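You operate a simulated robot arm through the tools that you are given. There is no shell and no other tool.

The job below is to be done with a simulated robot arm. You get a single attempt, and the scene is never put back.

## Task
The WHEEL line is dead: test its fuse, bin it and fit a spare of the same amps.
Fine: switch the line off first and on again at the end; the tester is on and stays on.

The check looks at the end state, three seconds after you hand in, the way a careful person would. Anything else that was tipped, shoved, dropped, spilled or broken makes it a failure.

## Robot
A 7-joint arm with a two-finger parallel gripper, fixed in place. Base frame: the origin is at the foot of the arm, x ahead of it, y to its left, z up; the work surface is at about z = 0.72. Units: m, rad, N and s.
With the tool pointing down near the work surface it reaches from about 0.22 to 0.74 m from the base axis. Its first joint turns from -2.897 to 2.897 rad. Payload 1.57 kg.
Tool frame: the origin (TCP) lies between the finger pads and is the grasp point; the fingertips stand 0.03 m ahead of it; z points along the fingers, y is the line along which they close. Largest opening 0.11 m; finger width 0.024, thickness 0.012; the body of the gripper, 0.048 by 0.112 m, starts 0.078 m behind the TCP.
Orientation is told as [roll, pitch, yaw] about the base's x, y, z axes, in that order, counted from this pose: with the fingers straight down and closing along the base's y, the tool's x points along the base's -x, its y along +y and its z along -z.

## Interface
- The arm moves only by the tool nudge_tool. Its argument "plan" is a list of rows, each a list of 7 numbers: the opening in per cent of the stroke, from 0 (shut) to 100 (fully open), then the shift along the base's x, y, z in m, then the turn, a rotation vector about the base's x, y, z in rad. In form: [[hand, tx, ty, tz, rx, ry, rz], ...]. A call has 1 to 20 rows; each row is the pose to reach, as a shift and turn from the pose commanded when the call began. Each row takes 0.2 s and may step no farther than 0.05 m and 0.15 rad from the row before; otherwise, or with a gripper value out of range, the whole call is refused. A pose out of reach is approached as far as the arm can. The call stops where the force on the tool passes 40 N (or 10 N more than at its start, if that is more) or the arm is blocked; 0.2 s more then pass. The fingers move at their own pace (about 0.045 m/s each) and stop on an object; they squeeze with about 32 N. The grip force told is the motor's: it shows also when the fingers shut on nothing. Time passes only in rows, and 0.2 s behind the last, so rows that repeat a pose let the fingers close. It gives the time, the measured TCP pose, the force on the tool (base axes), the opening and the grip force at its end, in the units of the frame above (readings bear some noise), with the torque about the TCP (base axes, N m) and any sound that the robot's microphone picked up.
- Cameras (640 x 400 px; columns grow to the right, rows downward): "scene" is fixed at [0.3975, 0.65, 1.2815]; the picture's right is [-0.70, 0.72, 0.00], its down [0.49, 0.47, -0.74] and it looks along [-0.53, -0.51, -0.68] (base axes); focal length 214 px, centre (320, 200). "wrist" rides on the gripper at [0.07, 0.016, -0.141] in the tool frame; the picture's right is [-0.23, 0.97, 0.00], its down [-0.86, -0.20, -0.48] and it looks along [-0.47, -0.11, 0.88] (tool axes); focal length 222 px, centre (320, 200). There is no depth. A picture from a camera that has moved, and an enlarged one, comes with that camera's place and axes in the base frame and with its lens.
- camera(camera): a new picture of that camera. The clock stands still meanwhile.
- move_column(by): slides the trunk up (or, below 0, down) by that many m; the arm rides with it, the base frame stays. It gives what a move gives, with no picture.
- enlarge(camera, box): a new picture of the part [left, top, right, bottom] of that camera's present view, enlarged. The clock stands still meanwhile.
- finish_job(): hands the job in; it is judged then, once.

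Nothing tells you positions but the pictures and the camera data. Unless the task says otherwise, let go and move clear before handing in.

The tools are called after "Request:" as a command line: name --pt "numbers of a row" for each row, then --argument value for the rest, lists and objects as JSON in quotes. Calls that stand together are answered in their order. nudge_tool: Moves the arm, as the interface text tells. Its arguments: {"type":"object","properties":{"plan":{"type":"array","items":{"type":"array","items":{"type":"number"}}}},"required":["plan"]} The other tools are called the same way: move_column (by) slides the trunk up or down; camera (camera) takes a picture; enlarge (camera, box) takes an enlarged picture of a part of a camera's view; finish_job () hands the job in.

At the start:

```text
time_s: 0.0
position: [0.0338, 0.3987, 1.084]
tool_rot: [0.0, 0.001, 0.0]
ft_force: [-0.3, -0.1, 0.0]
moment: [0.01, 0.01, -0.02]
opening: 0.1098
finger_force: 0.0
trunk travel left (down, up): [-0.45, 0.14]
```

scene: 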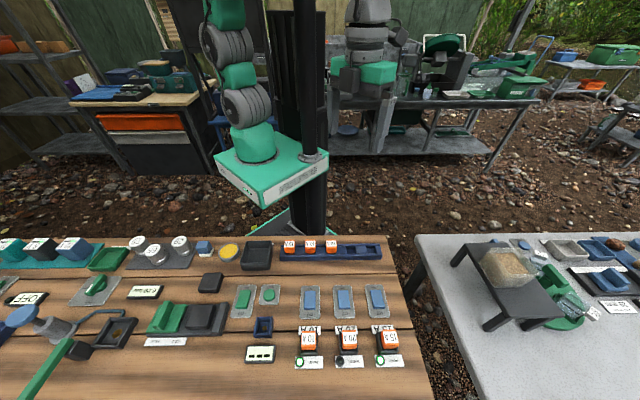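
wrist: 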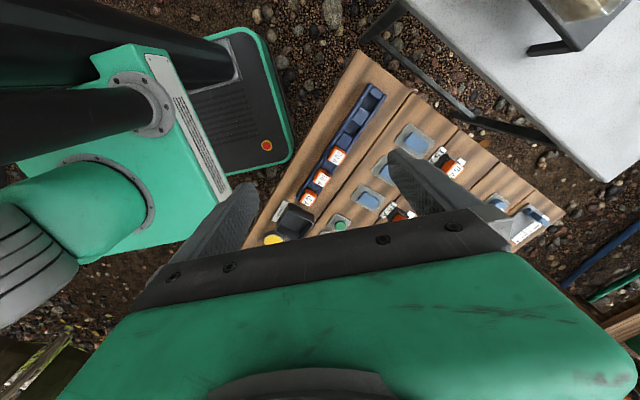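

I see a wooden bench with switches, fuses in holders, spare fuses in a rack, a tester and bins. I'll enlarge the scene picture to read the labels first.

Request:
enlarge --camera "scene" --box '[220, 230, 420, 380]'

Request:
enlarge --camera "scene" --box '[280, 310, 420, 380]'

Request:
enlarge --camera "scene" --box '[0, 230, 220, 400]'

Request:
enlarge --camera "scene" --box '[230, 230, 400, 270]'

```text
2.67 times, centred on (320, 305) of scene
camera zoom: at [0.3975, 0.65, 1.2815], right [-0.7, 0.72, 0.0], down [0.49, 0.47, -0.74], along [-0.53, -0.51, -0.68], focal length 572 px, centre (320, -80)
```

zoom: 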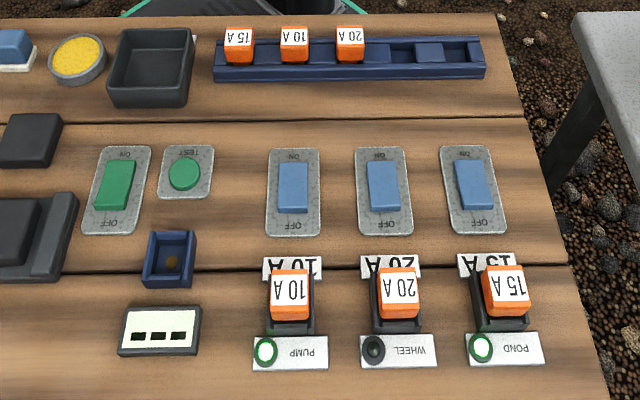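

```text
4.57 times, centred on (350, 345) of scene
camera zoom: at [0.3975, 0.65, 1.2815], right [-0.7, 0.72, 0.0], down [0.49, 0.47, -0.74], along [-0.53, -0.51, -0.68], focal length 980 px, centre (183, -463)
```

zoom: 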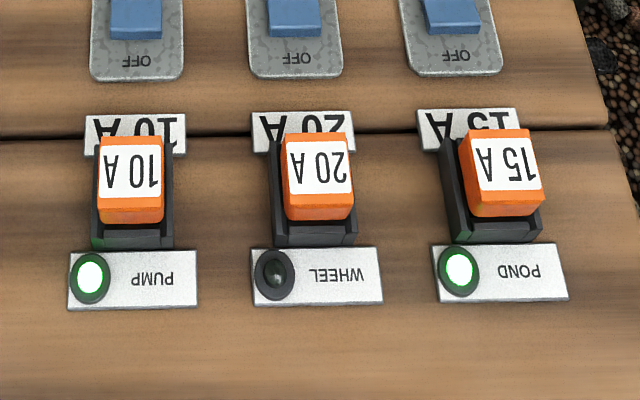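

```text
2.35 times, centred on (110, 315) of scene
camera zoom: at [0.3975, 0.65, 1.2815], right [-0.7, 0.72, 0.0], down [0.49, 0.47, -0.74], along [-0.53, -0.51, -0.68], focal length 505 px, centre (814, -71)
```

zoom: 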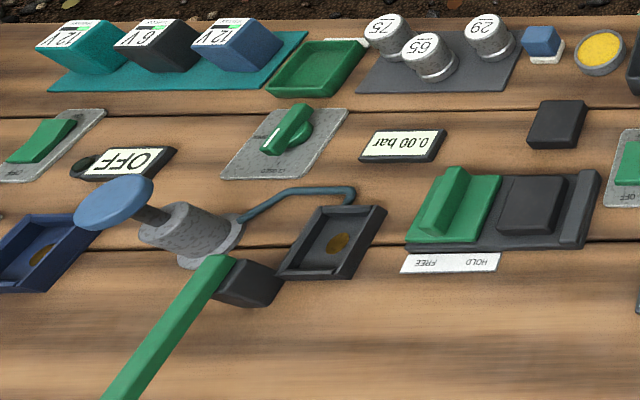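

```text
3.76 times, centred on (315, 250) of scene
camera zoom: at [0.3975, 0.65, 1.2815], right [-0.7, 0.72, 0.0], down [0.49, 0.47, -0.74], along [-0.53, -0.51, -0.68], focal length 807 px, centre (339, 12)
```

zoom: 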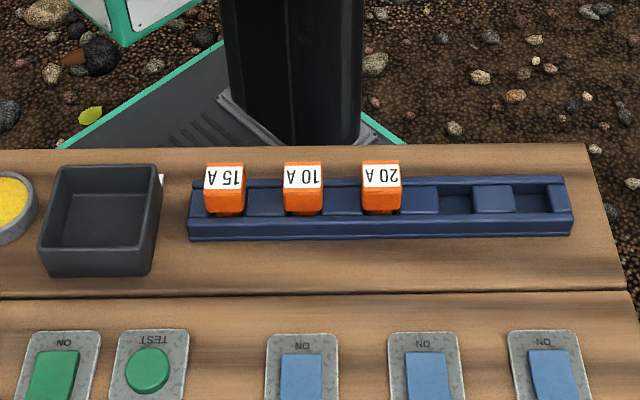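

The WHEEL fuse (20 A, lamp dark) sits at about (0.26, 0.60), its switch at about (0.195, 0.537), and the 20 A spare at about (0.116, 0.424). The bench is turned about 45° to my base, so I'll yaw the tool to match and look from above.

Request:
nudge_tool --pt "100 0.017 0.0125 -0.01 0 0 0.1" --pt "100 0.034 0.025 -0.02 0 0 0.2" --pt "100 0.051 0.0375 -0.03 0 0 0.3" --pt "100 0.068 0.05 -0.04 0 0 0.4" --pt "100 0.085 0.0625 -0.05 0 0 0.5" --pt "100 0.102 0.075 -0.06 0 0 0.6" --pt "100 0.119 0.0875 -0.07 0 0 0.7" --pt "100 0.136 0.1 -0.08 0 0 0.78"

Request:
camera --camera "wrist"

```text
time_s: 1.8
position: [0.1705, 0.4985, 1.0044]
tool_rot: [-0.001, -0.001, 0.782]
ft_force: [-0.3, -0.9, 0.6]
moment: [0.0, 0.02, 0.02]
opening: 0.1101
finger_force: 0.0
trunk travel left (down, up): [-0.45, 0.14]
```

```text
taken
camera wrist: at [0.1089, 0.4611, 1.1464], right [-0.53, 0.85, 0.0], down [0.75, 0.46, 0.48], along [0.41, 0.25, -0.88], focal length 222 px, centre (320, 200)
```

wrist: 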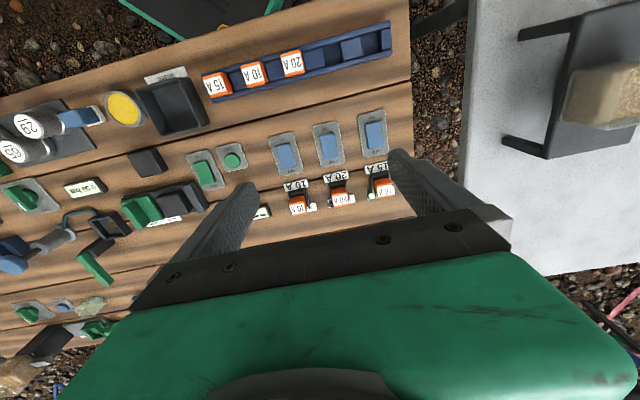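

The bench row shows clearly from here with robot side at the top. I'll enlarge to read the labels, rocker states and the bin's label.

Request:
enlarge --camera "wrist" --box '[120, 50, 280, 150]'

Request:
enlarge --camera "wrist" --box '[180, 130, 300, 205]'

Request:
enlarge --camera "wrist" --box '[250, 100, 410, 220]'

Request:
enlarge --camera "scene" --box '[235, 275, 295, 315]'

Request:
enlarge --camera "scene" --box '[295, 275, 395, 325]'

```text
4.00 times, centred on (200, 100) of wrist
camera zoom: at [0.1089, 0.4611, 1.1464], right [-0.53, 0.85, 0.0], down [0.75, 0.46, 0.48], along [0.41, 0.25, -0.88], focal length 888 px, centre (800, 600)
```

zoom: 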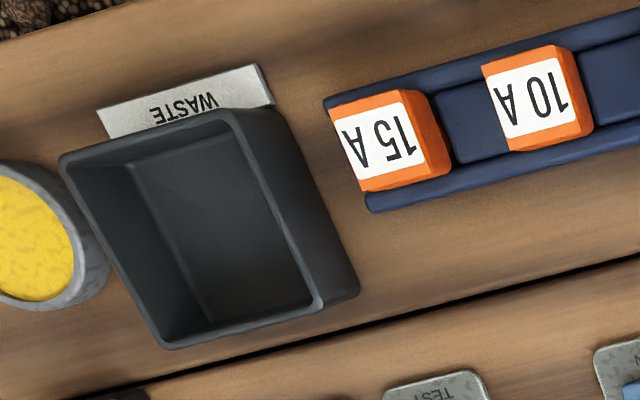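

```text
5.33 times, centred on (240, 168) of wrist
camera zoom: at [0.1089, 0.4611, 1.1464], right [-0.53, 0.85, 0.0], down [0.75, 0.46, 0.48], along [0.41, 0.25, -0.88], focal length 1185 px, centre (747, 373)
```

zoom: 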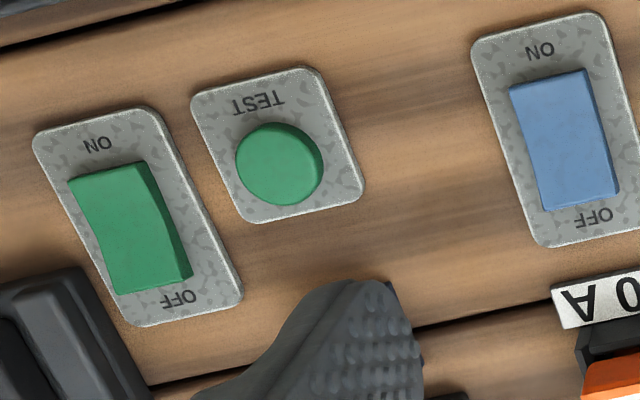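

```text
3.33 times, centred on (330, 160) of wrist
camera zoom: at [0.1089, 0.4611, 1.1464], right [-0.53, 0.85, 0.0], down [0.75, 0.46, 0.48], along [0.41, 0.25, -0.88], focal length 740 px, centre (287, 333)
```

zoom: 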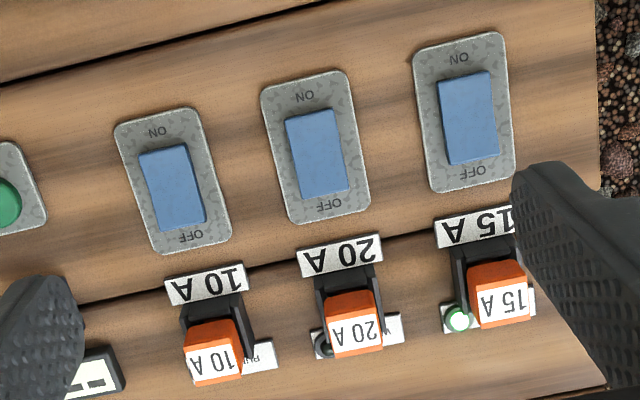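

```text
10.00 times, centred on (265, 295) of scene
camera zoom: at [0.3975, 0.65, 1.2815], right [-0.7, 0.72, 0.0], down [0.49, 0.47, -0.74], along [-0.53, -0.51, -0.68], focal length 2145 px, centre (870, -750)
```

zoom: 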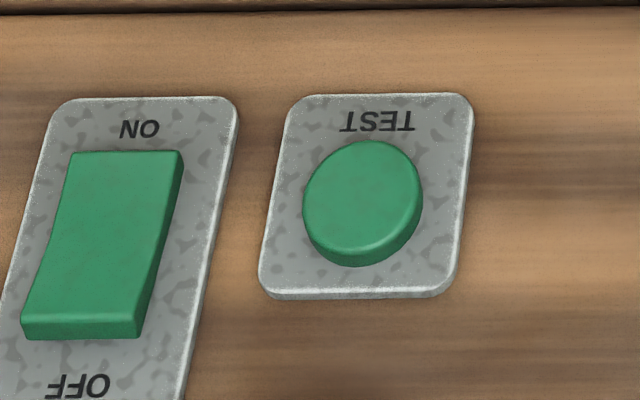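

```text
6.40 times, centred on (345, 300) of scene
camera zoom: at [0.3975, 0.65, 1.2815], right [-0.7, 0.72, 0.0], down [0.49, 0.47, -0.74], along [-0.53, -0.51, -0.68], focal length 1373 px, centre (160, -440)
```

zoom: 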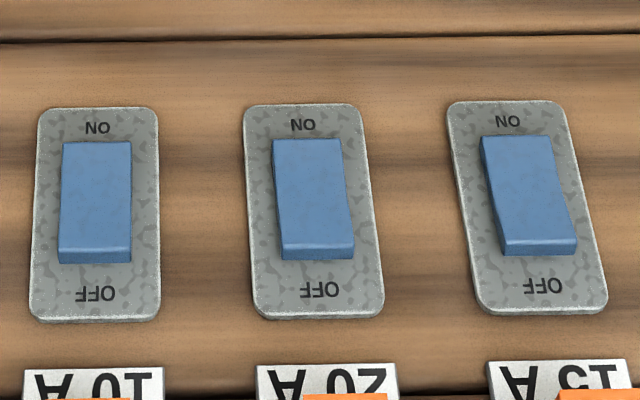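

Switches show ON ends pressed and OFF ends raised; the waste bin is the black box labelled WASTE and the tester is the green rocker/TEST button/blue socket/display group. I'll close the fingers and hover over the OFF end of the WHEEL switch, looking closer on the way.

Request:
nudge_tool --pt "80 0.008 0.011 -0.02 0 0 0.0" --pt "60 0.016 0.022 -0.04 0 0 0.0" --pt "40 0.024 0.033 -0.07 0 0 0.0" --pt "20 0.03 0.042 -0.09 0 0 0.0" --pt "0 0.035 0.048 -0.12 0 0 0.005" --pt "0 0.035 0.048 -0.12 0 0 0.005" --pt "0 0.035 0.048 -0.12 0 0 0.005" --pt "0 0.035 0.048 -0.12 0 0 0.005"

Request:
camera --camera "wrist"

Request:
camera --camera "scene"

```text
time_s: 3.6
position: [0.205, 0.5462, 0.884]
tool_rot: [0.001, 0.002, 0.785]
ft_force: [-0.3, -0.4, -0.2]
moment: [0.03, -0.02, 0.03]
opening: 0.0002
finger_force: 21.8
trunk travel left (down, up): [-0.45, 0.14]
```

```text
taken
camera wrist: at [0.1437, 0.5088, 1.0261], right [-0.53, 0.85, 0.0], down [0.75, 0.46, 0.48], along [0.41, 0.25, -0.88], focal length 222 px, centre (320, 200)
```

wrist: 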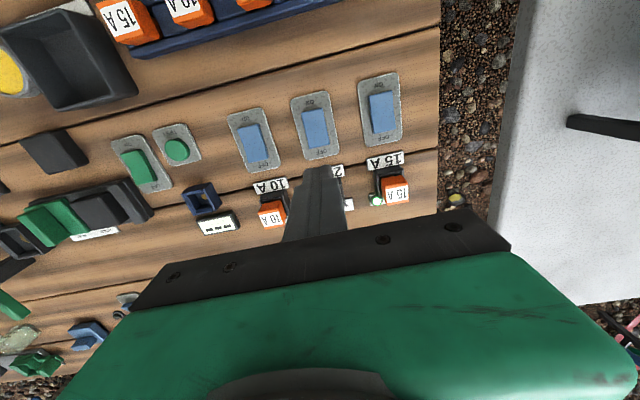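

```text
taken
```

scene: 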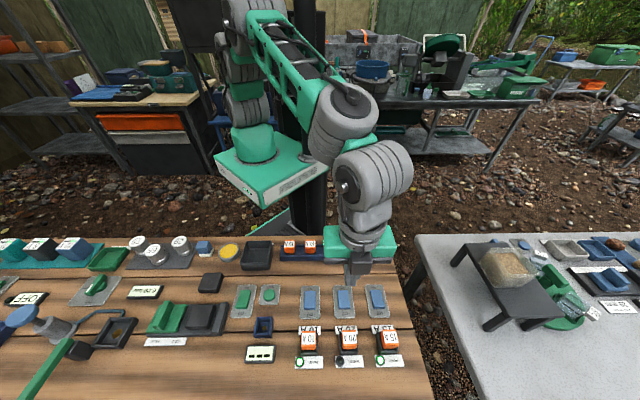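

The fingers are shut and above the WHEEL switch's OFF end. I'll descend part-way and check alignment before pressing.

Request:
nudge_tool --pt "0 0 0 -0.03 0 0 0" --pt "0 0 0 -0.06 0 0 0" --pt "0 0 0 -0.08 0 0 0" --pt "0 0 0 -0.08 0 0 0"

Request:
enlarge --camera "scene" --box '[290, 250, 410, 330]'

Request:
enlarge --camera "wrist" --box '[220, 50, 440, 230]'

```text
time_s: 4.6
position: [0.2044, 0.5466, 0.8033]
tool_rot: [0.0, -0.001, 0.785]
ft_force: [-0.5, -0.5, 0.2]
moment: [-0.01, 0.01, -0.01]
opening: 0.0
finger_force: 21.3
trunk travel left (down, up): [-0.45, 0.14]
```

```text
5.00 times, centred on (350, 290) of scene
camera zoom: at [0.3975, 0.65, 1.2815], right [-0.7, 0.72, 0.0], down [0.49, 0.47, -0.74], along [-0.53, -0.51, -0.68], focal length 1072 px, centre (170, -250)
```

zoom: 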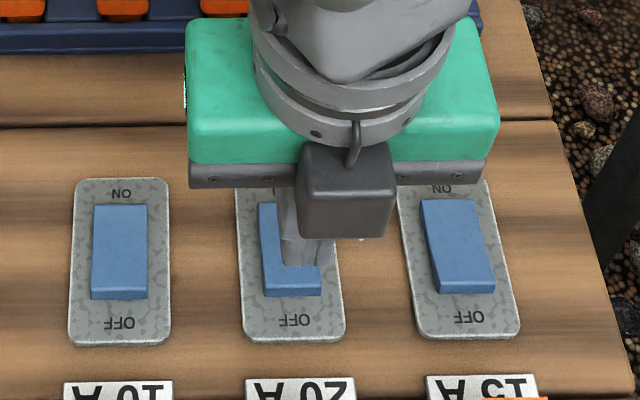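

```text
2.22 times, centred on (330, 140) of wrist
camera zoom: at [0.1445, 0.5096, 0.945], right [-0.53, 0.85, 0.0], down [0.75, 0.46, 0.48], along [0.41, 0.25, -0.88], focal length 494 px, centre (298, 333)
```

zoom: 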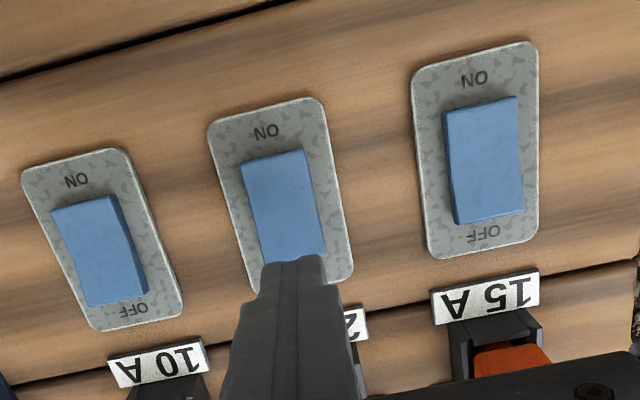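

The tip sits a few mm off the rocker's centreline and near its very edge, so I shift slightly and then lower to just about contact.

Request:
nudge_tool --pt "0 -0.001 -0.006 0 0 0 0" --pt "0 -0.001 -0.006 -0.01 0 0 0" --pt "0 -0.001 -0.006 -0.02 0 0 0" --pt "0 -0.001 -0.006 -0.025 0 0 0" --pt "0 -0.001 -0.006 -0.028 0 0 0" --pt "0 -0.001 -0.006 -0.031 0 0 0"

Request:
enlarge --camera "scene" --box '[290, 250, 410, 330]'

Request:
enlarge --camera "wrist" --box '[220, 50, 440, 230]'

```text
time_s: 6.0
position: [0.2034, 0.5419, 0.7716]
tool_rot: [0.001, -0.001, 0.786]
ft_force: [-0.1, 0.4, -0.7]
moment: [-0.01, 0.01, 0.0]
opening: 0.0
finger_force: 21.8
trunk travel left (down, up): [-0.45, 0.14]
```

```text
5.00 times, centred on (350, 290) of scene
camera zoom: at [0.3975, 0.65, 1.2815], right [-0.7, 0.72, 0.0], down [0.49, 0.47, -0.74], along [-0.53, -0.51, -0.68], focal length 1072 px, centre (170, -250)
```

zoom: 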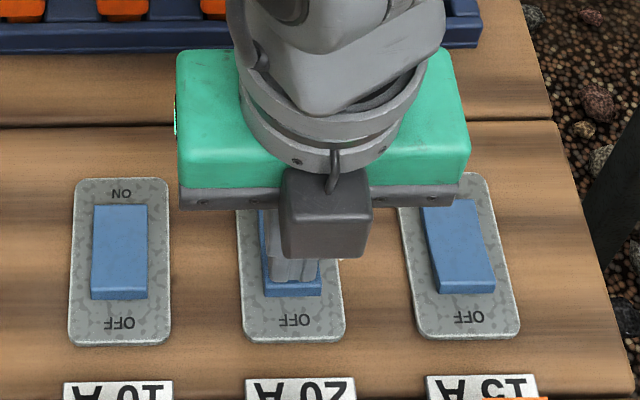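

```text
2.22 times, centred on (330, 140) of wrist
camera zoom: at [0.1431, 0.5035, 0.9145], right [-0.53, 0.85, 0.0], down [0.75, 0.46, 0.48], along [0.41, 0.25, -0.88], focal length 494 px, centre (298, 333)
```

zoom: 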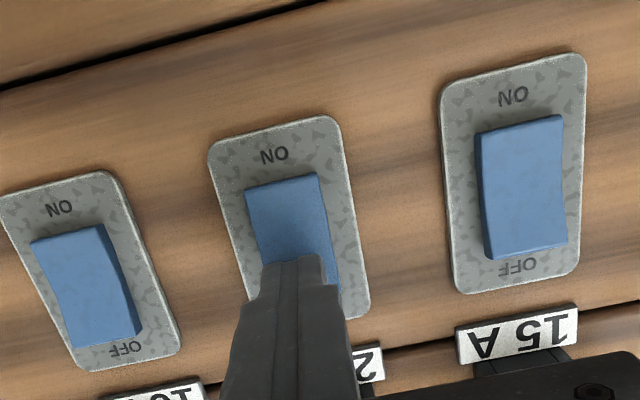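

Aligned on the OFF half with the tip just above it. Now pressing gently in small steps.

Request:
nudge_tool --pt "0 0 0 -0.002 0 0 0" --pt "0 0 0 -0.004 0 0 0" --pt "0 0 0 -0.006 0 0 0" --pt "0 0 0 -0.008 0 0 0"

Request:
enlarge --camera "scene" --box '[290, 250, 410, 330]'

```text
time_s: 7.0
position: [0.2038, 0.5425, 0.7668]
tool_rot: [-0.001, -0.002, 0.785]
ft_force: [2.2, 1.0, 7.9]
moment: [-0.02, -0.03, -0.02]
opening: 0.0001
finger_force: 21.5
trunk travel left (down, up): [-0.45, 0.14]
```

```text
5.00 times, centred on (350, 290) of scene
camera zoom: at [0.3975, 0.65, 1.2815], right [-0.7, 0.72, 0.0], down [0.49, 0.47, -0.74], along [-0.53, -0.51, -0.68], focal length 1072 px, centre (170, -250)
```

zoom: 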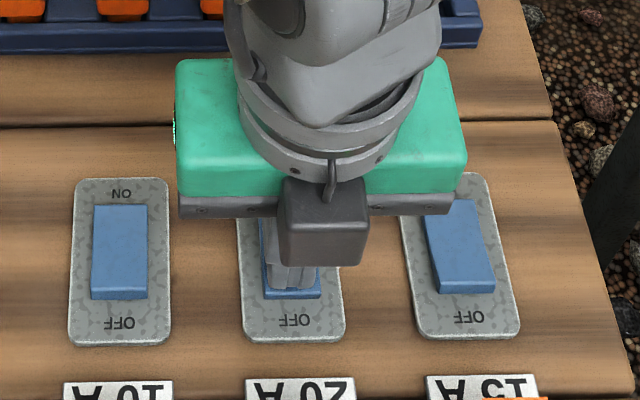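

Contact with about 8 N. Pressing a little farther.

Request:
nudge_tool --pt "0 0 0 -0.002 0 0 0" --pt "0 0 0 -0.004 0 0 0" --pt "0 0 0 -0.004 0 0 0"

Request:
enlarge --camera "scene" --box '[290, 250, 410, 330]'

Request:
enlarge --camera "wrist" --box '[220, 50, 440, 230]'

```text
time_s: 7.8
position: [0.205, 0.5447, 0.766]
tool_rot: [0.003, -0.008, 0.784]
ft_force: [1.4, -1.0, 10.7]
moment: [-0.06, 0.06, 0.0]
opening: 0.0001
finger_force: 21.6
trunk travel left (down, up): [-0.45, 0.14]
stopped in row 3: the force on the tool passed its limit at 41 N (the readings are from after the stop); the commanded pose is now the measured one
```

```text
5.00 times, centred on (350, 290) of scene
camera zoom: at [0.3975, 0.65, 1.2815], right [-0.7, 0.72, 0.0], down [0.49, 0.47, -0.74], along [-0.53, -0.51, -0.68], focal length 1072 px, centre (170, -250)
```

zoom: 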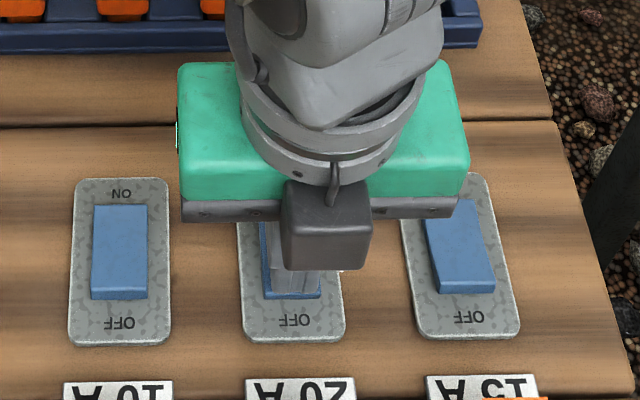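

```text
2.22 times, centred on (330, 140) of wrist
camera zoom: at [0.1438, 0.5049, 0.9072], right [-0.53, 0.85, 0.01], down [0.74, 0.46, 0.49], along [0.41, 0.26, -0.87], focal length 494 px, centre (298, 333)
```

zoom: 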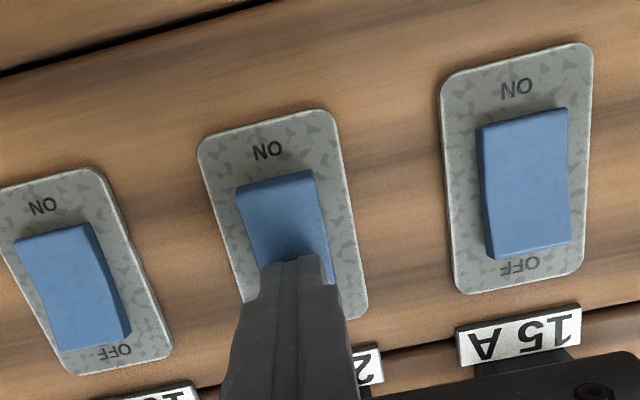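

The force limit was reached; I'll lift off and see whether the rocker flipped.

Request:
nudge_tool --pt "0 0 0 0.01 0 0 0" --pt "0 0 0 0.05 0 0 0" --pt "0 -0.03 -0.03 0.08 0 0 0" --pt "0 -0.05 -0.05 0.1 0 0 0"

Request:
enlarge --camera "scene" --box '[290, 270, 410, 350]'

Request:
enlarge --camera "wrist" --box '[200, 50, 420, 230]'

```text
refused: row 3 steps farther than a row can; nothing moved
```

```text
5.00 times, centred on (350, 310) of scene
camera zoom: at [0.3975, 0.65, 1.2815], right [-0.7, 0.72, 0.0], down [0.49, 0.47, -0.74], along [-0.53, -0.51, -0.68], focal length 1072 px, centre (170, -350)
```

zoom: 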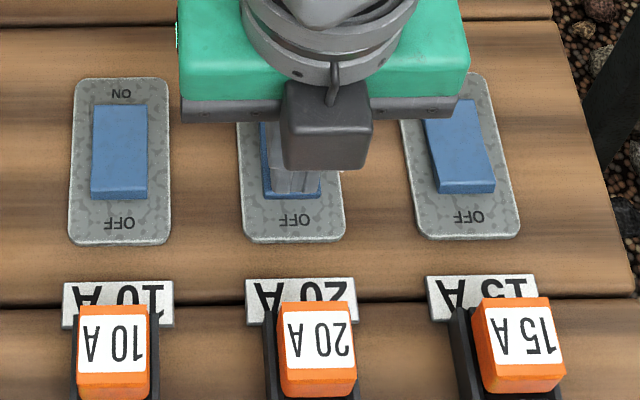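

```text
2.22 times, centred on (310, 140) of wrist
camera zoom: at [0.1438, 0.5049, 0.9072], right [-0.53, 0.85, 0.01], down [0.74, 0.46, 0.49], along [0.41, 0.26, -0.87], focal length 494 px, centre (342, 333)
```

zoom: 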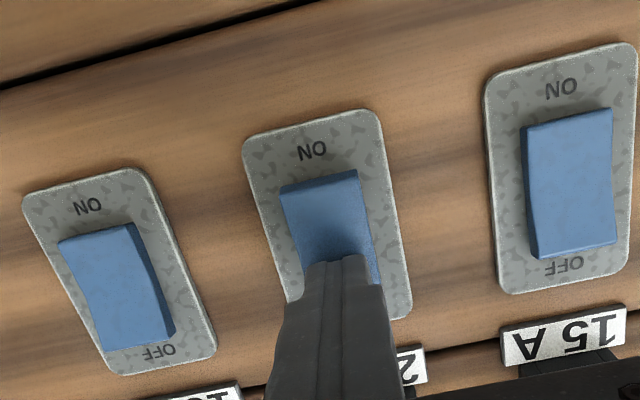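

The move was refused for step size; redoing the lift in smaller steps.

Request:
nudge_tool --pt "0 0 0 0.01 0 0 0" --pt "0 0 0 0.04 0 0 0" --pt "0 -0.015 -0.015 0.07 0 0 0" --pt "0 -0.035 -0.035 0.09 0 0 0" --pt "0 -0.055 -0.055 0.1 0 0 0"

Request:
enlarge --camera "scene" --box '[290, 270, 410, 350]'

Request:
enlarge --camera "wrist" --box '[200, 100, 440, 250]'

```text
time_s: 9.0
position: [0.1485, 0.4887, 0.8636]
tool_rot: [0.001, -0.006, 0.785]
ft_force: [0.2, -0.2, -0.6]
moment: [-0.03, 0.0, 0.01]
opening: 0.0
finger_force: 21.2
trunk travel left (down, up): [-0.45, 0.14]
```

```text
5.00 times, centred on (350, 310) of scene
camera zoom: at [0.3975, 0.65, 1.2815], right [-0.7, 0.72, 0.0], down [0.49, 0.47, -0.74], along [-0.53, -0.51, -0.68], focal length 1072 px, centre (170, -350)
```

zoom: 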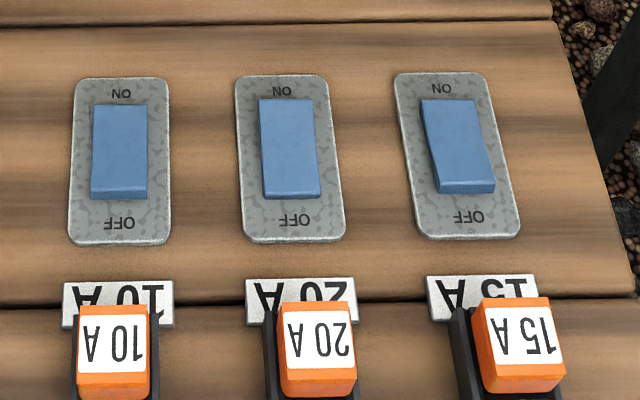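

```text
2.67 times, centred on (320, 175) of wrist
camera zoom: at [0.0878, 0.4494, 1.005], right [-0.53, 0.85, 0.0], down [0.74, 0.46, 0.48], along [0.41, 0.26, -0.88], focal length 592 px, centre (320, 267)
```

zoom: 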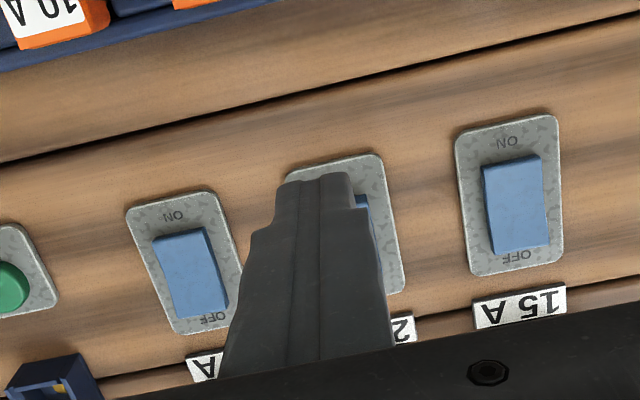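

The WHEEL rocker is flipped to OFF. Next I open the fingers and hover above the WHEEL fuse to inspect the holder and fuse shape.

Request:
nudge_tool --pt "20 0.0 0.0 0.03 0 0.006 0" --pt "40 0.02 0.02 0.046 0 0.006 0" --pt "60 0.045 0.045 0.046 0 0.006 0" --pt "80 0.07 0.068 0.046 0 0.006 0" --pt "100 0.095 0.09 0.046 0 0.006 0" --pt "100 0.1125 0.109 0.046 0 0.006 0" --pt "100 0.1125 0.109 0.046 0 0.006 0"

Request:
camera --camera "wrist"

Request:
enlarge --camera "wrist" --box '[240, 100, 400, 200]'

Request:
enlarge --camera "scene" --box '[280, 300, 400, 380]'

```text
time_s: 10.6
position: [0.2617, 0.5969, 0.9097]
tool_rot: [0.006, -0.002, 0.785]
ft_force: [-0.7, 0.2, -1.0]
moment: [0.0, 0.0, -0.01]
opening: 0.1099
finger_force: 0.1
trunk travel left (down, up): [-0.45, 0.14]
```

```text
taken
camera wrist: at [0.2015, 0.5587, 1.0518], right [-0.53, 0.85, 0.01], down [0.75, 0.46, 0.48], along [0.4, 0.26, -0.88], focal length 222 px, centre (320, 200)
```

wrist: 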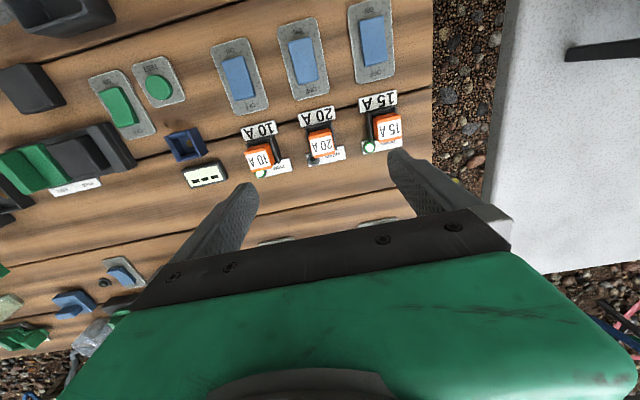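

```text
4.00 times, centred on (320, 150) of wrist
camera zoom: at [0.2015, 0.5587, 1.0518], right [-0.53, 0.85, 0.01], down [0.75, 0.46, 0.48], along [0.4, 0.26, -0.88], focal length 888 px, centre (320, 400)
```

zoom: 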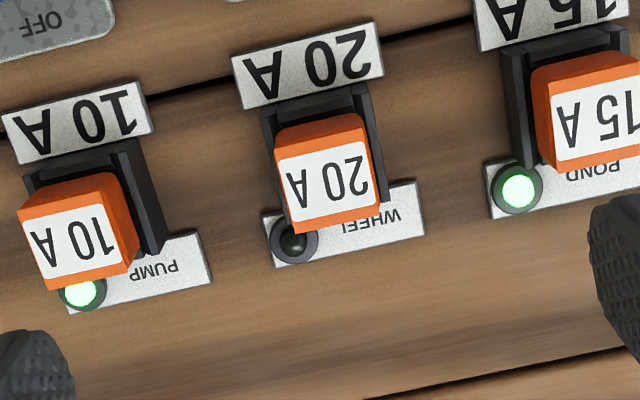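

```text
5.00 times, centred on (340, 340) of scene
camera zoom: at [0.3975, 0.65, 1.2815], right [-0.7, 0.72, 0.0], down [0.49, 0.47, -0.74], along [-0.53, -0.51, -0.68], focal length 1072 px, centre (220, -500)
```

zoom: 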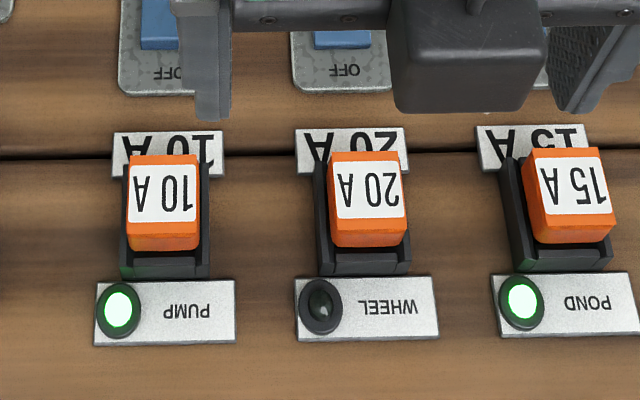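

The fuse cap is about 31 × 28 mm, top at z ≈ 0.774, centre about (0.263, 0.600), standing clear above the holder walls (≈0.743). I'll correct the small tilt, set a 50 mm opening and descend part-way over it.

Request:
nudge_tool --pt "90 0.001 0.0022 0 -0.0056 -0.0028 0" --pt "70 0.001 0.0022 -0.02 -0.0056 -0.0028 0" --pt "50 0.001 0.0022 -0.04 -0.0056 -0.0028 0" --pt "46 0.001 0.0022 -0.06 -0.0056 -0.0028 0" --pt "46 0.001 0.0022 -0.08 -0.0056 -0.0028 0" --pt "46 0.001 0.0022 -0.08 -0.0056 -0.0028 0"

Request:
camera --camera "wrist"

Request:
enlarge --camera "scene" --box '[280, 280, 420, 380]'

```text
time_s: 12.0
position: [0.2625, 0.601, 0.83]
tool_rot: [0.0, -0.001, 0.787]
ft_force: [-0.3, -0.6, -1.0]
moment: [0.03, 0.01, -0.01]
opening: 0.0504
finger_force: 0.0
trunk travel left (down, up): [-0.45, 0.14]
```

```text
taken
camera wrist: at [0.2021, 0.5624, 0.9717], right [-0.53, 0.85, 0.0], down [0.75, 0.46, 0.48], along [0.41, 0.25, -0.88], focal length 222 px, centre (320, 200)
```

wrist: 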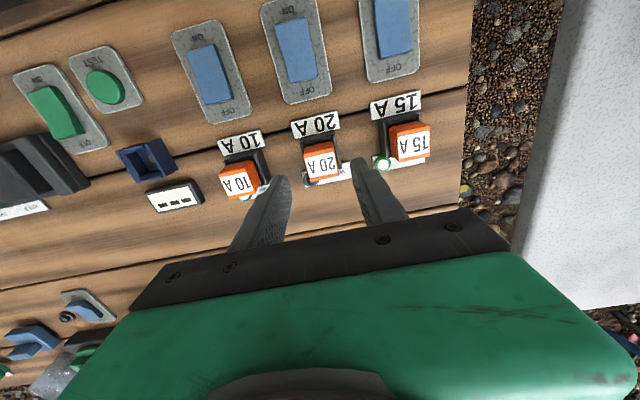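

```text
4.00 times, centred on (350, 330) of scene
camera zoom: at [0.3975, 0.65, 1.2815], right [-0.7, 0.72, 0.0], down [0.49, 0.47, -0.74], along [-0.53, -0.51, -0.68], focal length 858 px, centre (200, -320)
```

zoom: 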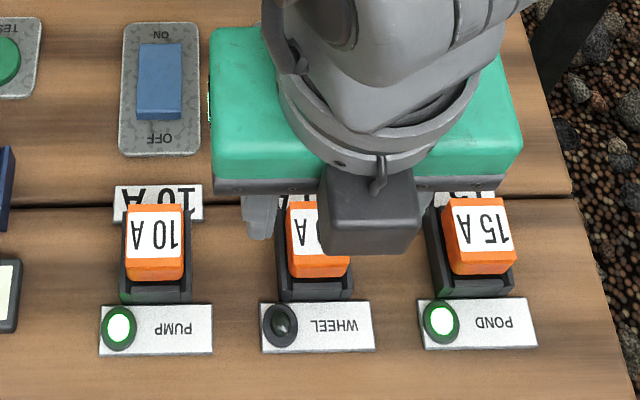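

The fuse is centred between the fingers. Lowering to put the fingertips beside the cap and closing.

Request:
nudge_tool --pt "46 0 0 -0.015 0 0 0" --pt "46 0 0 -0.03 0 0 0" --pt "46 0 0 -0.04 0 0 0" --pt "46 0 0 -0.048 0 0 0" --pt "46 0 0 -0.048 0 0 0"

Request:
enlarge --camera "scene" --box '[280, 280, 420, 380]'

Request:
enlarge --camera "wrist" --box '[220, 80, 420, 230]'

```text
time_s: 13.2
position: [0.2632, 0.6002, 0.7807]
tool_rot: [0.0, 0.001, 0.785]
ft_force: [-0.1, 0.1, 0.3]
moment: [-0.02, 0.02, -0.01]
opening: 0.0505
finger_force: 0.0
trunk travel left (down, up): [-0.45, 0.14]
```

```text
4.00 times, centred on (350, 330) of scene
camera zoom: at [0.3975, 0.65, 1.2815], right [-0.7, 0.72, 0.0], down [0.49, 0.47, -0.74], along [-0.53, -0.51, -0.68], focal length 858 px, centre (200, -320)
```

zoom: 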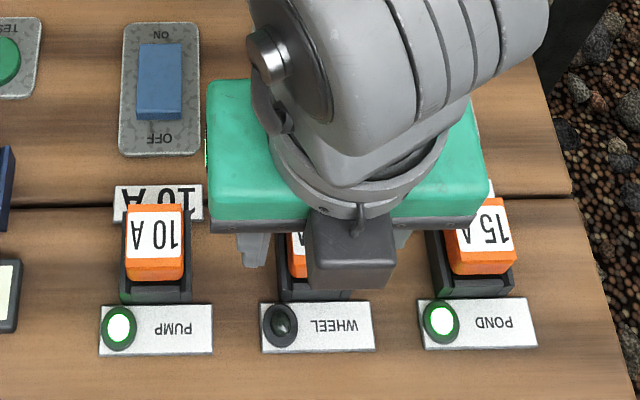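

```text
2.67 times, centred on (320, 155) of wrist
camera zoom: at [0.2029, 0.5619, 0.9235], right [-0.53, 0.85, 0.0], down [0.75, 0.46, 0.48], along [0.41, 0.25, -0.88], focal length 592 px, centre (320, 320)
```

zoom: 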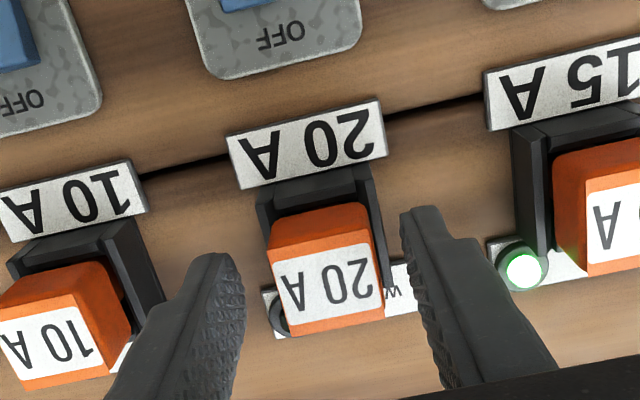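

Good alignment. Closing on the cap now.

Request:
nudge_tool --pt "46 -0.0007 0.0007 0 0 0 0" --pt "30 -0.0007 0.0007 0 0 0 0" --pt "10 -0.0007 0.0007 0 0 0 0" --pt "0 -0.0007 0.0007 0 0 0 0" --pt "0 -0.0007 0.0007 0 0 0 0"

Request:
enlarge --camera "wrist" --box '[220, 80, 420, 230]'

```text
time_s: 14.4
position: [0.2626, 0.5999, 0.7819]
tool_rot: [0.001, 0.001, 0.786]
ft_force: [-0.1, 0.6, 1.5]
moment: [0.03, 0.03, -0.03]
opening: 0.0284
finger_force: 32.2
trunk travel left (down, up): [-0.45, 0.14]
```

```text
2.67 times, centred on (320, 155) of wrist
camera zoom: at [0.2023, 0.5626, 0.9237], right [-0.53, 0.85, 0.0], down [0.75, 0.46, 0.48], along [0.41, 0.25, -0.88], focal length 592 px, centre (320, 320)
```

zoom: 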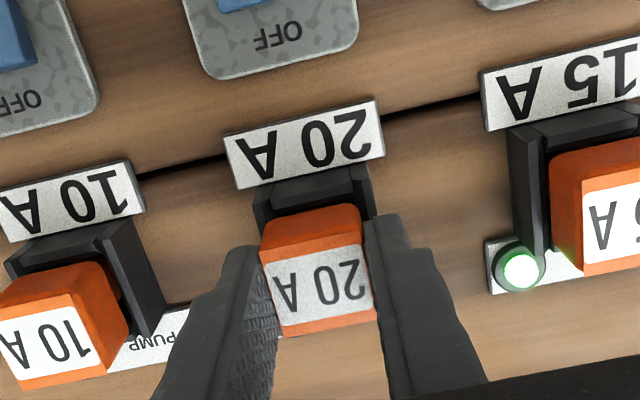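

Gripped (28 mm). Now lifting straight up slowly.

Request:
nudge_tool --pt "0 0 0 0.005 0 0 0" --pt "0 0 0 0.012 0 0 0" --pt "0 0 0 0.02 0 0 0" --pt "0 0 0 0.04 0 0 0" --pt "0 0 0 0.06 0 0 0" --pt "0 0 0 0.08 0 0 0" --pt "0 0 0 0.08 0 0 0"

Request:
camera --camera "wrist"

Request:
enlarge --camera "scene" --box '[220, 230, 420, 380]'

```text
time_s: 16.0
position: [0.2619, 0.601, 0.8621]
tool_rot: [0.0, 0.002, 0.785]
ft_force: [-0.3, 0.6, -0.4]
moment: [0.0, 0.01, 0.0]
opening: 0.0289
finger_force: 32.3
trunk travel left (down, up): [-0.45, 0.14]
```

```text
taken
camera wrist: at [0.202, 0.5627, 1.0041], right [-0.53, 0.85, 0.0], down [0.75, 0.46, 0.48], along [0.41, 0.25, -0.88], focal length 222 px, centre (320, 200)
```

wrist: 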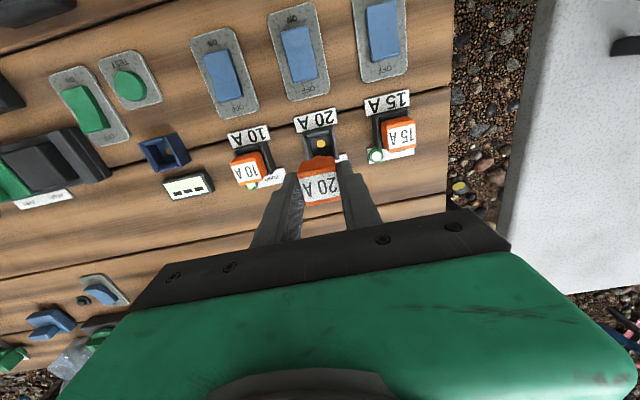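

```text
2.67 times, centred on (320, 305) of scene
camera zoom: at [0.3975, 0.65, 1.2815], right [-0.7, 0.72, 0.0], down [0.49, 0.47, -0.74], along [-0.53, -0.51, -0.68], focal length 572 px, centre (320, -80)
```

zoom: 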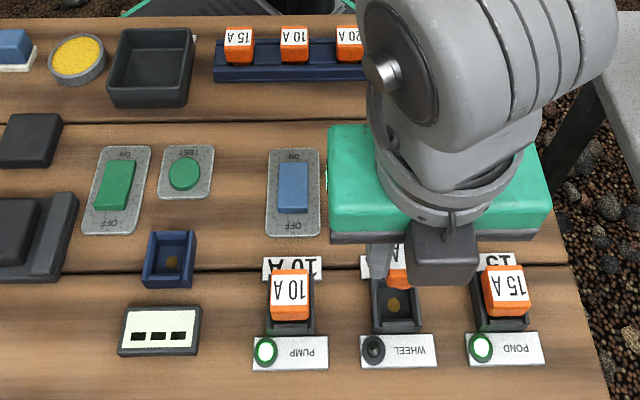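

The fuse is out and held, leaving a bare contact in the holder. I take the tester socket to be at about (0.371, 0.443); I'll carry the fuse high over there and check.

Request:
nudge_tool --pt "0 0 0 0.03 0 0 0" --pt "0 0.0218 -0.0315 0.03 0 0 0" --pt "0 0.0436 -0.063 0.03 0 0 0" --pt "0 0.0654 -0.0945 0.03 0 0 0" --pt "0 0.0872 -0.126 0.03 0 0 0" --pt "0 0.109 -0.1577 0.03 0 0 0" --pt "0 0.109 -0.1577 0.03 0 0 0"

Request:
camera --camera "wrist"

Request:
enlarge --camera "wrist" --box '[220, 80, 420, 230]'

Request:
enlarge --camera "scene" --box '[200, 260, 400, 380]'

```text
time_s: 17.6
position: [0.3711, 0.4419, 0.8922]
tool_rot: [0.0, -0.001, 0.787]
ft_force: [0.1, -0.2, -1.8]
moment: [0.0, 0.01, 0.03]
opening: 0.0286
finger_force: 31.6
trunk travel left (down, up): [-0.45, 0.14]
```

```text
taken
camera wrist: at [0.3114, 0.4045, 1.0341], right [-0.53, 0.85, 0.0], down [0.75, 0.46, 0.48], along [0.41, 0.25, -0.88], focal length 222 px, centre (320, 200)
```

wrist: 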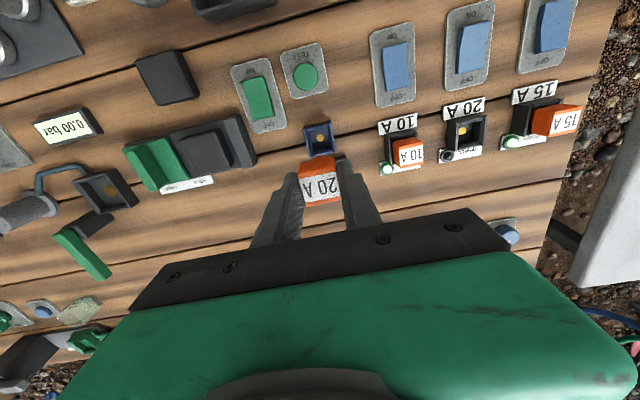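

```text
2.67 times, centred on (320, 155) of wrist
camera zoom: at [0.3114, 0.4045, 1.0341], right [-0.53, 0.85, 0.0], down [0.75, 0.46, 0.48], along [0.41, 0.25, -0.88], focal length 592 px, centre (320, 320)
```

zoom: 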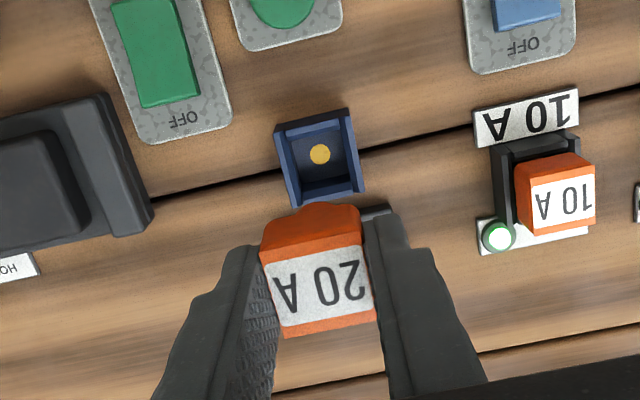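

```text
3.20 times, centred on (300, 320) of scene
camera zoom: at [0.3975, 0.65, 1.2815], right [-0.7, 0.72, 0.0], down [0.49, 0.47, -0.74], along [-0.53, -0.51, -0.68], focal length 686 px, centre (384, -184)
```

zoom: 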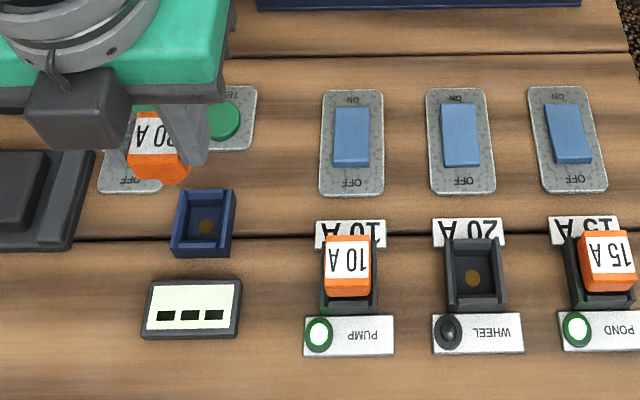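

The socket lies just ahead below the held fuse, about where I computed. I'll descend to just above its walls and check the alignment closely.

Request:
nudge_tool --pt "0 0 -0.0005 -0.03 0 0 -0.001" --pt "0 0 -0.0005 -0.06 0 0 -0.001" --pt "0 0 -0.0005 -0.075 0 0 -0.001" --pt "0 0 -0.0005 -0.075 0 0 -0.001"

Request:
enlarge --camera "wrist" --box '[240, 80, 400, 200]'

Request:
enlarge --camera "scene" --box '[230, 280, 310, 340]'

```text
time_s: 18.6
position: [0.3701, 0.4427, 0.8169]
tool_rot: [0.001, 0.0, 0.783]
ft_force: [-0.5, 0.8, 0.0]
moment: [0.03, -0.01, 0.01]
opening: 0.0288
finger_force: 32.3
trunk travel left (down, up): [-0.45, 0.14]
```

```text
3.33 times, centred on (320, 140) of wrist
camera zoom: at [0.3107, 0.4045, 0.9588], right [-0.53, 0.85, 0.0], down [0.75, 0.46, 0.48], along [0.41, 0.25, -0.88], focal length 740 px, centre (320, 400)
```

zoom: 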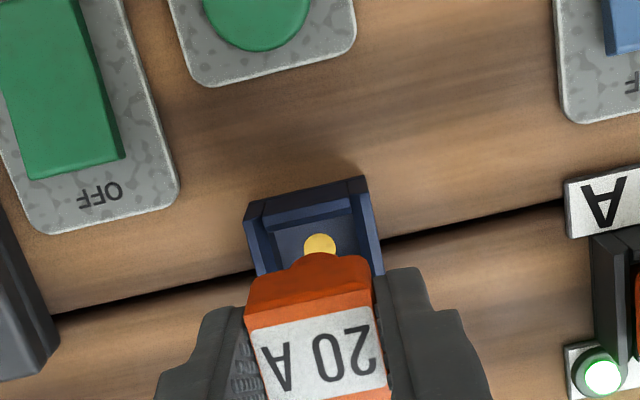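

```text
6.67 times, centred on (270, 310) of scene
camera zoom: at [0.3975, 0.65, 1.2815], right [-0.7, 0.72, 0.0], down [0.49, 0.47, -0.74], along [-0.53, -0.51, -0.68], focal length 1430 px, centre (653, -533)
```

zoom: 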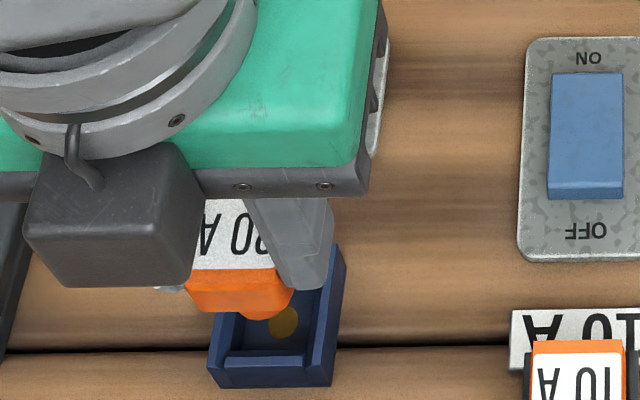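

The fuse has a narrower round foot under the cap. I'll measure both contact dots more precisely from this one view before inserting.

Request:
enlarge --camera "wrist" --box '[290, 110, 350, 150]'

Request:
enlarge --camera "wrist" --box '[440, 80, 560, 160]'

Request:
enlarge --camera "scene" --box '[310, 300, 370, 340]'

Request:
enlarge --camera "scene" --box '[240, 295, 300, 335]'

```text
10.00 times, centred on (320, 130) of wrist
camera zoom: at [0.3107, 0.4045, 0.9588], right [-0.53, 0.85, 0.0], down [0.75, 0.46, 0.48], along [0.41, 0.25, -0.88], focal length 2221 px, centre (320, 900)
```

zoom: 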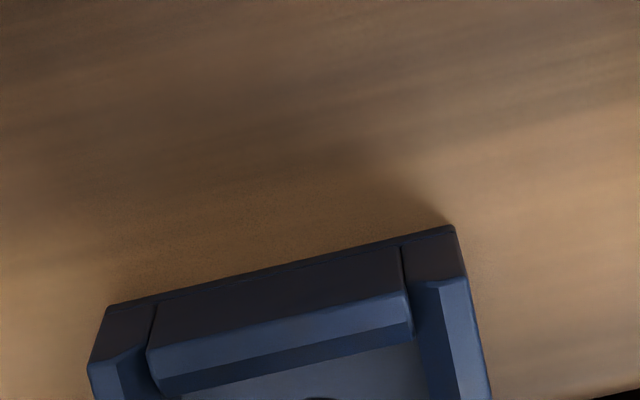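

```text
5.00 times, centred on (500, 120) of wrist
camera zoom: at [0.3107, 0.4045, 0.9588], right [-0.53, 0.85, 0.0], down [0.75, 0.46, 0.48], along [0.41, 0.25, -0.88], focal length 1111 px, centre (-580, 600)
```

zoom: 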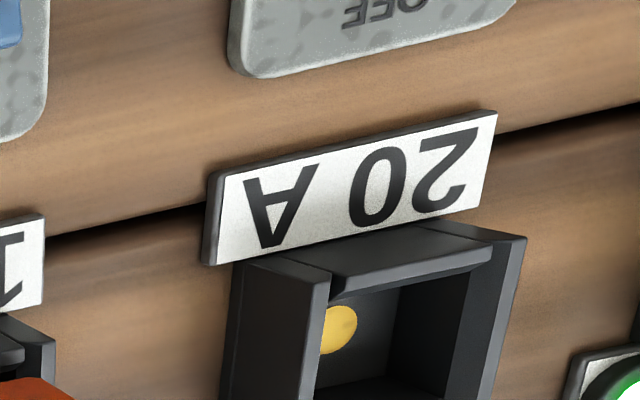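

```text
10.00 times, centred on (340, 320) of scene
camera zoom: at [0.3975, 0.65, 1.2815], right [-0.7, 0.72, 0.0], down [0.49, 0.47, -0.74], along [-0.53, -0.51, -0.68], focal length 2145 px, centre (120, -1000)
```

zoom: 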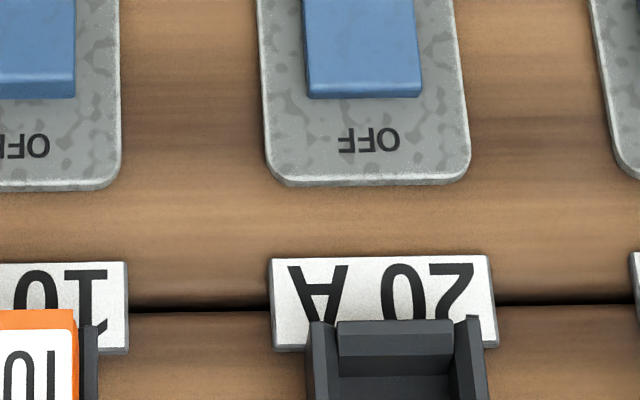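

```text
10.00 times, centred on (270, 315) of scene
camera zoom: at [0.3975, 0.65, 1.2815], right [-0.7, 0.72, 0.0], down [0.49, 0.47, -0.74], along [-0.53, -0.51, -0.68], focal length 2145 px, centre (820, -950)
```

zoom: 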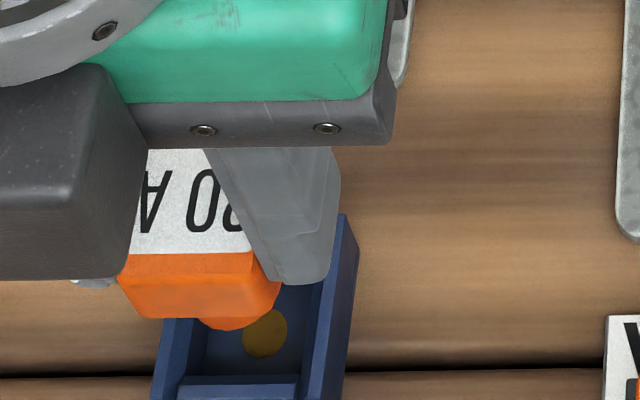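

The socket's walls are chamfered and the held fuse lines up with the contact dot within about 1 mm. Lowering slowly into the socket.

Request:
nudge_tool --pt "0 0 0 -0.006 0 0 0" --pt "0 0 0 -0.012 0 0 0" --pt "0 0 0 -0.018 0 0 0" --pt "0 0 0 -0.023 0 0 0" --pt "0 0 0 -0.028 0 0 0" --pt "0 0 0 -0.031 0 0 0"

Request:
enlarge --camera "scene" --box '[230, 280, 310, 340]'

Request:
enlarge --camera "wrist" --box '[240, 80, 400, 200]'

```text
time_s: 20.0
position: [0.3719, 0.442, 0.7855]
tool_rot: [0.001, 0.003, 0.784]
ft_force: [0.1, -0.1, 0.0]
moment: [0.0, 0.0, 0.01]
opening: 0.0288
finger_force: 31.7
trunk travel left (down, up): [-0.45, 0.14]
```

```text
6.67 times, centred on (270, 310) of scene
camera zoom: at [0.3975, 0.65, 1.2815], right [-0.7, 0.72, 0.0], down [0.49, 0.47, -0.74], along [-0.53, -0.51, -0.68], focal length 1430 px, centre (653, -533)
```

zoom: 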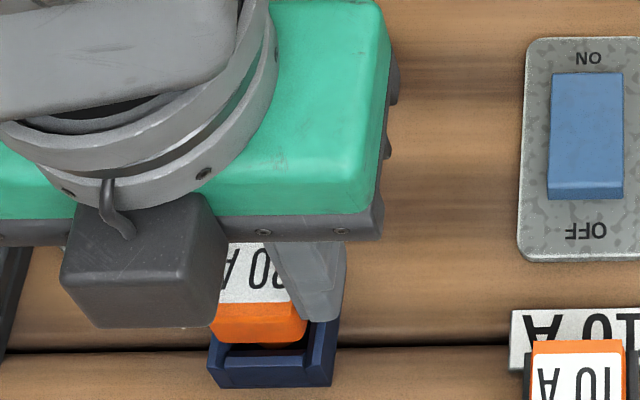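

```text
3.33 times, centred on (320, 140) of wrist
camera zoom: at [0.3108, 0.4041, 0.928], right [-0.53, 0.85, 0.0], down [0.75, 0.46, 0.48], along [0.41, 0.25, -0.88], focal length 740 px, centre (320, 400)
```

zoom: 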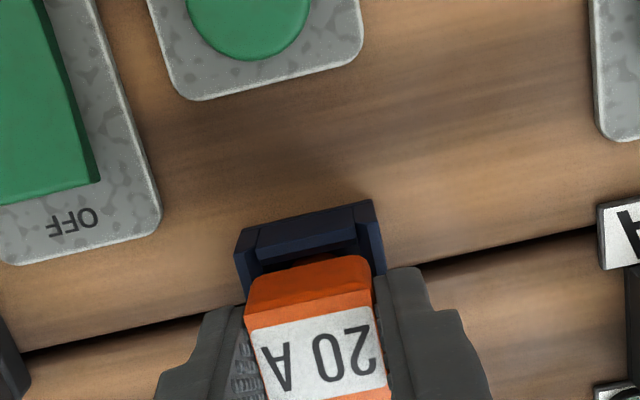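

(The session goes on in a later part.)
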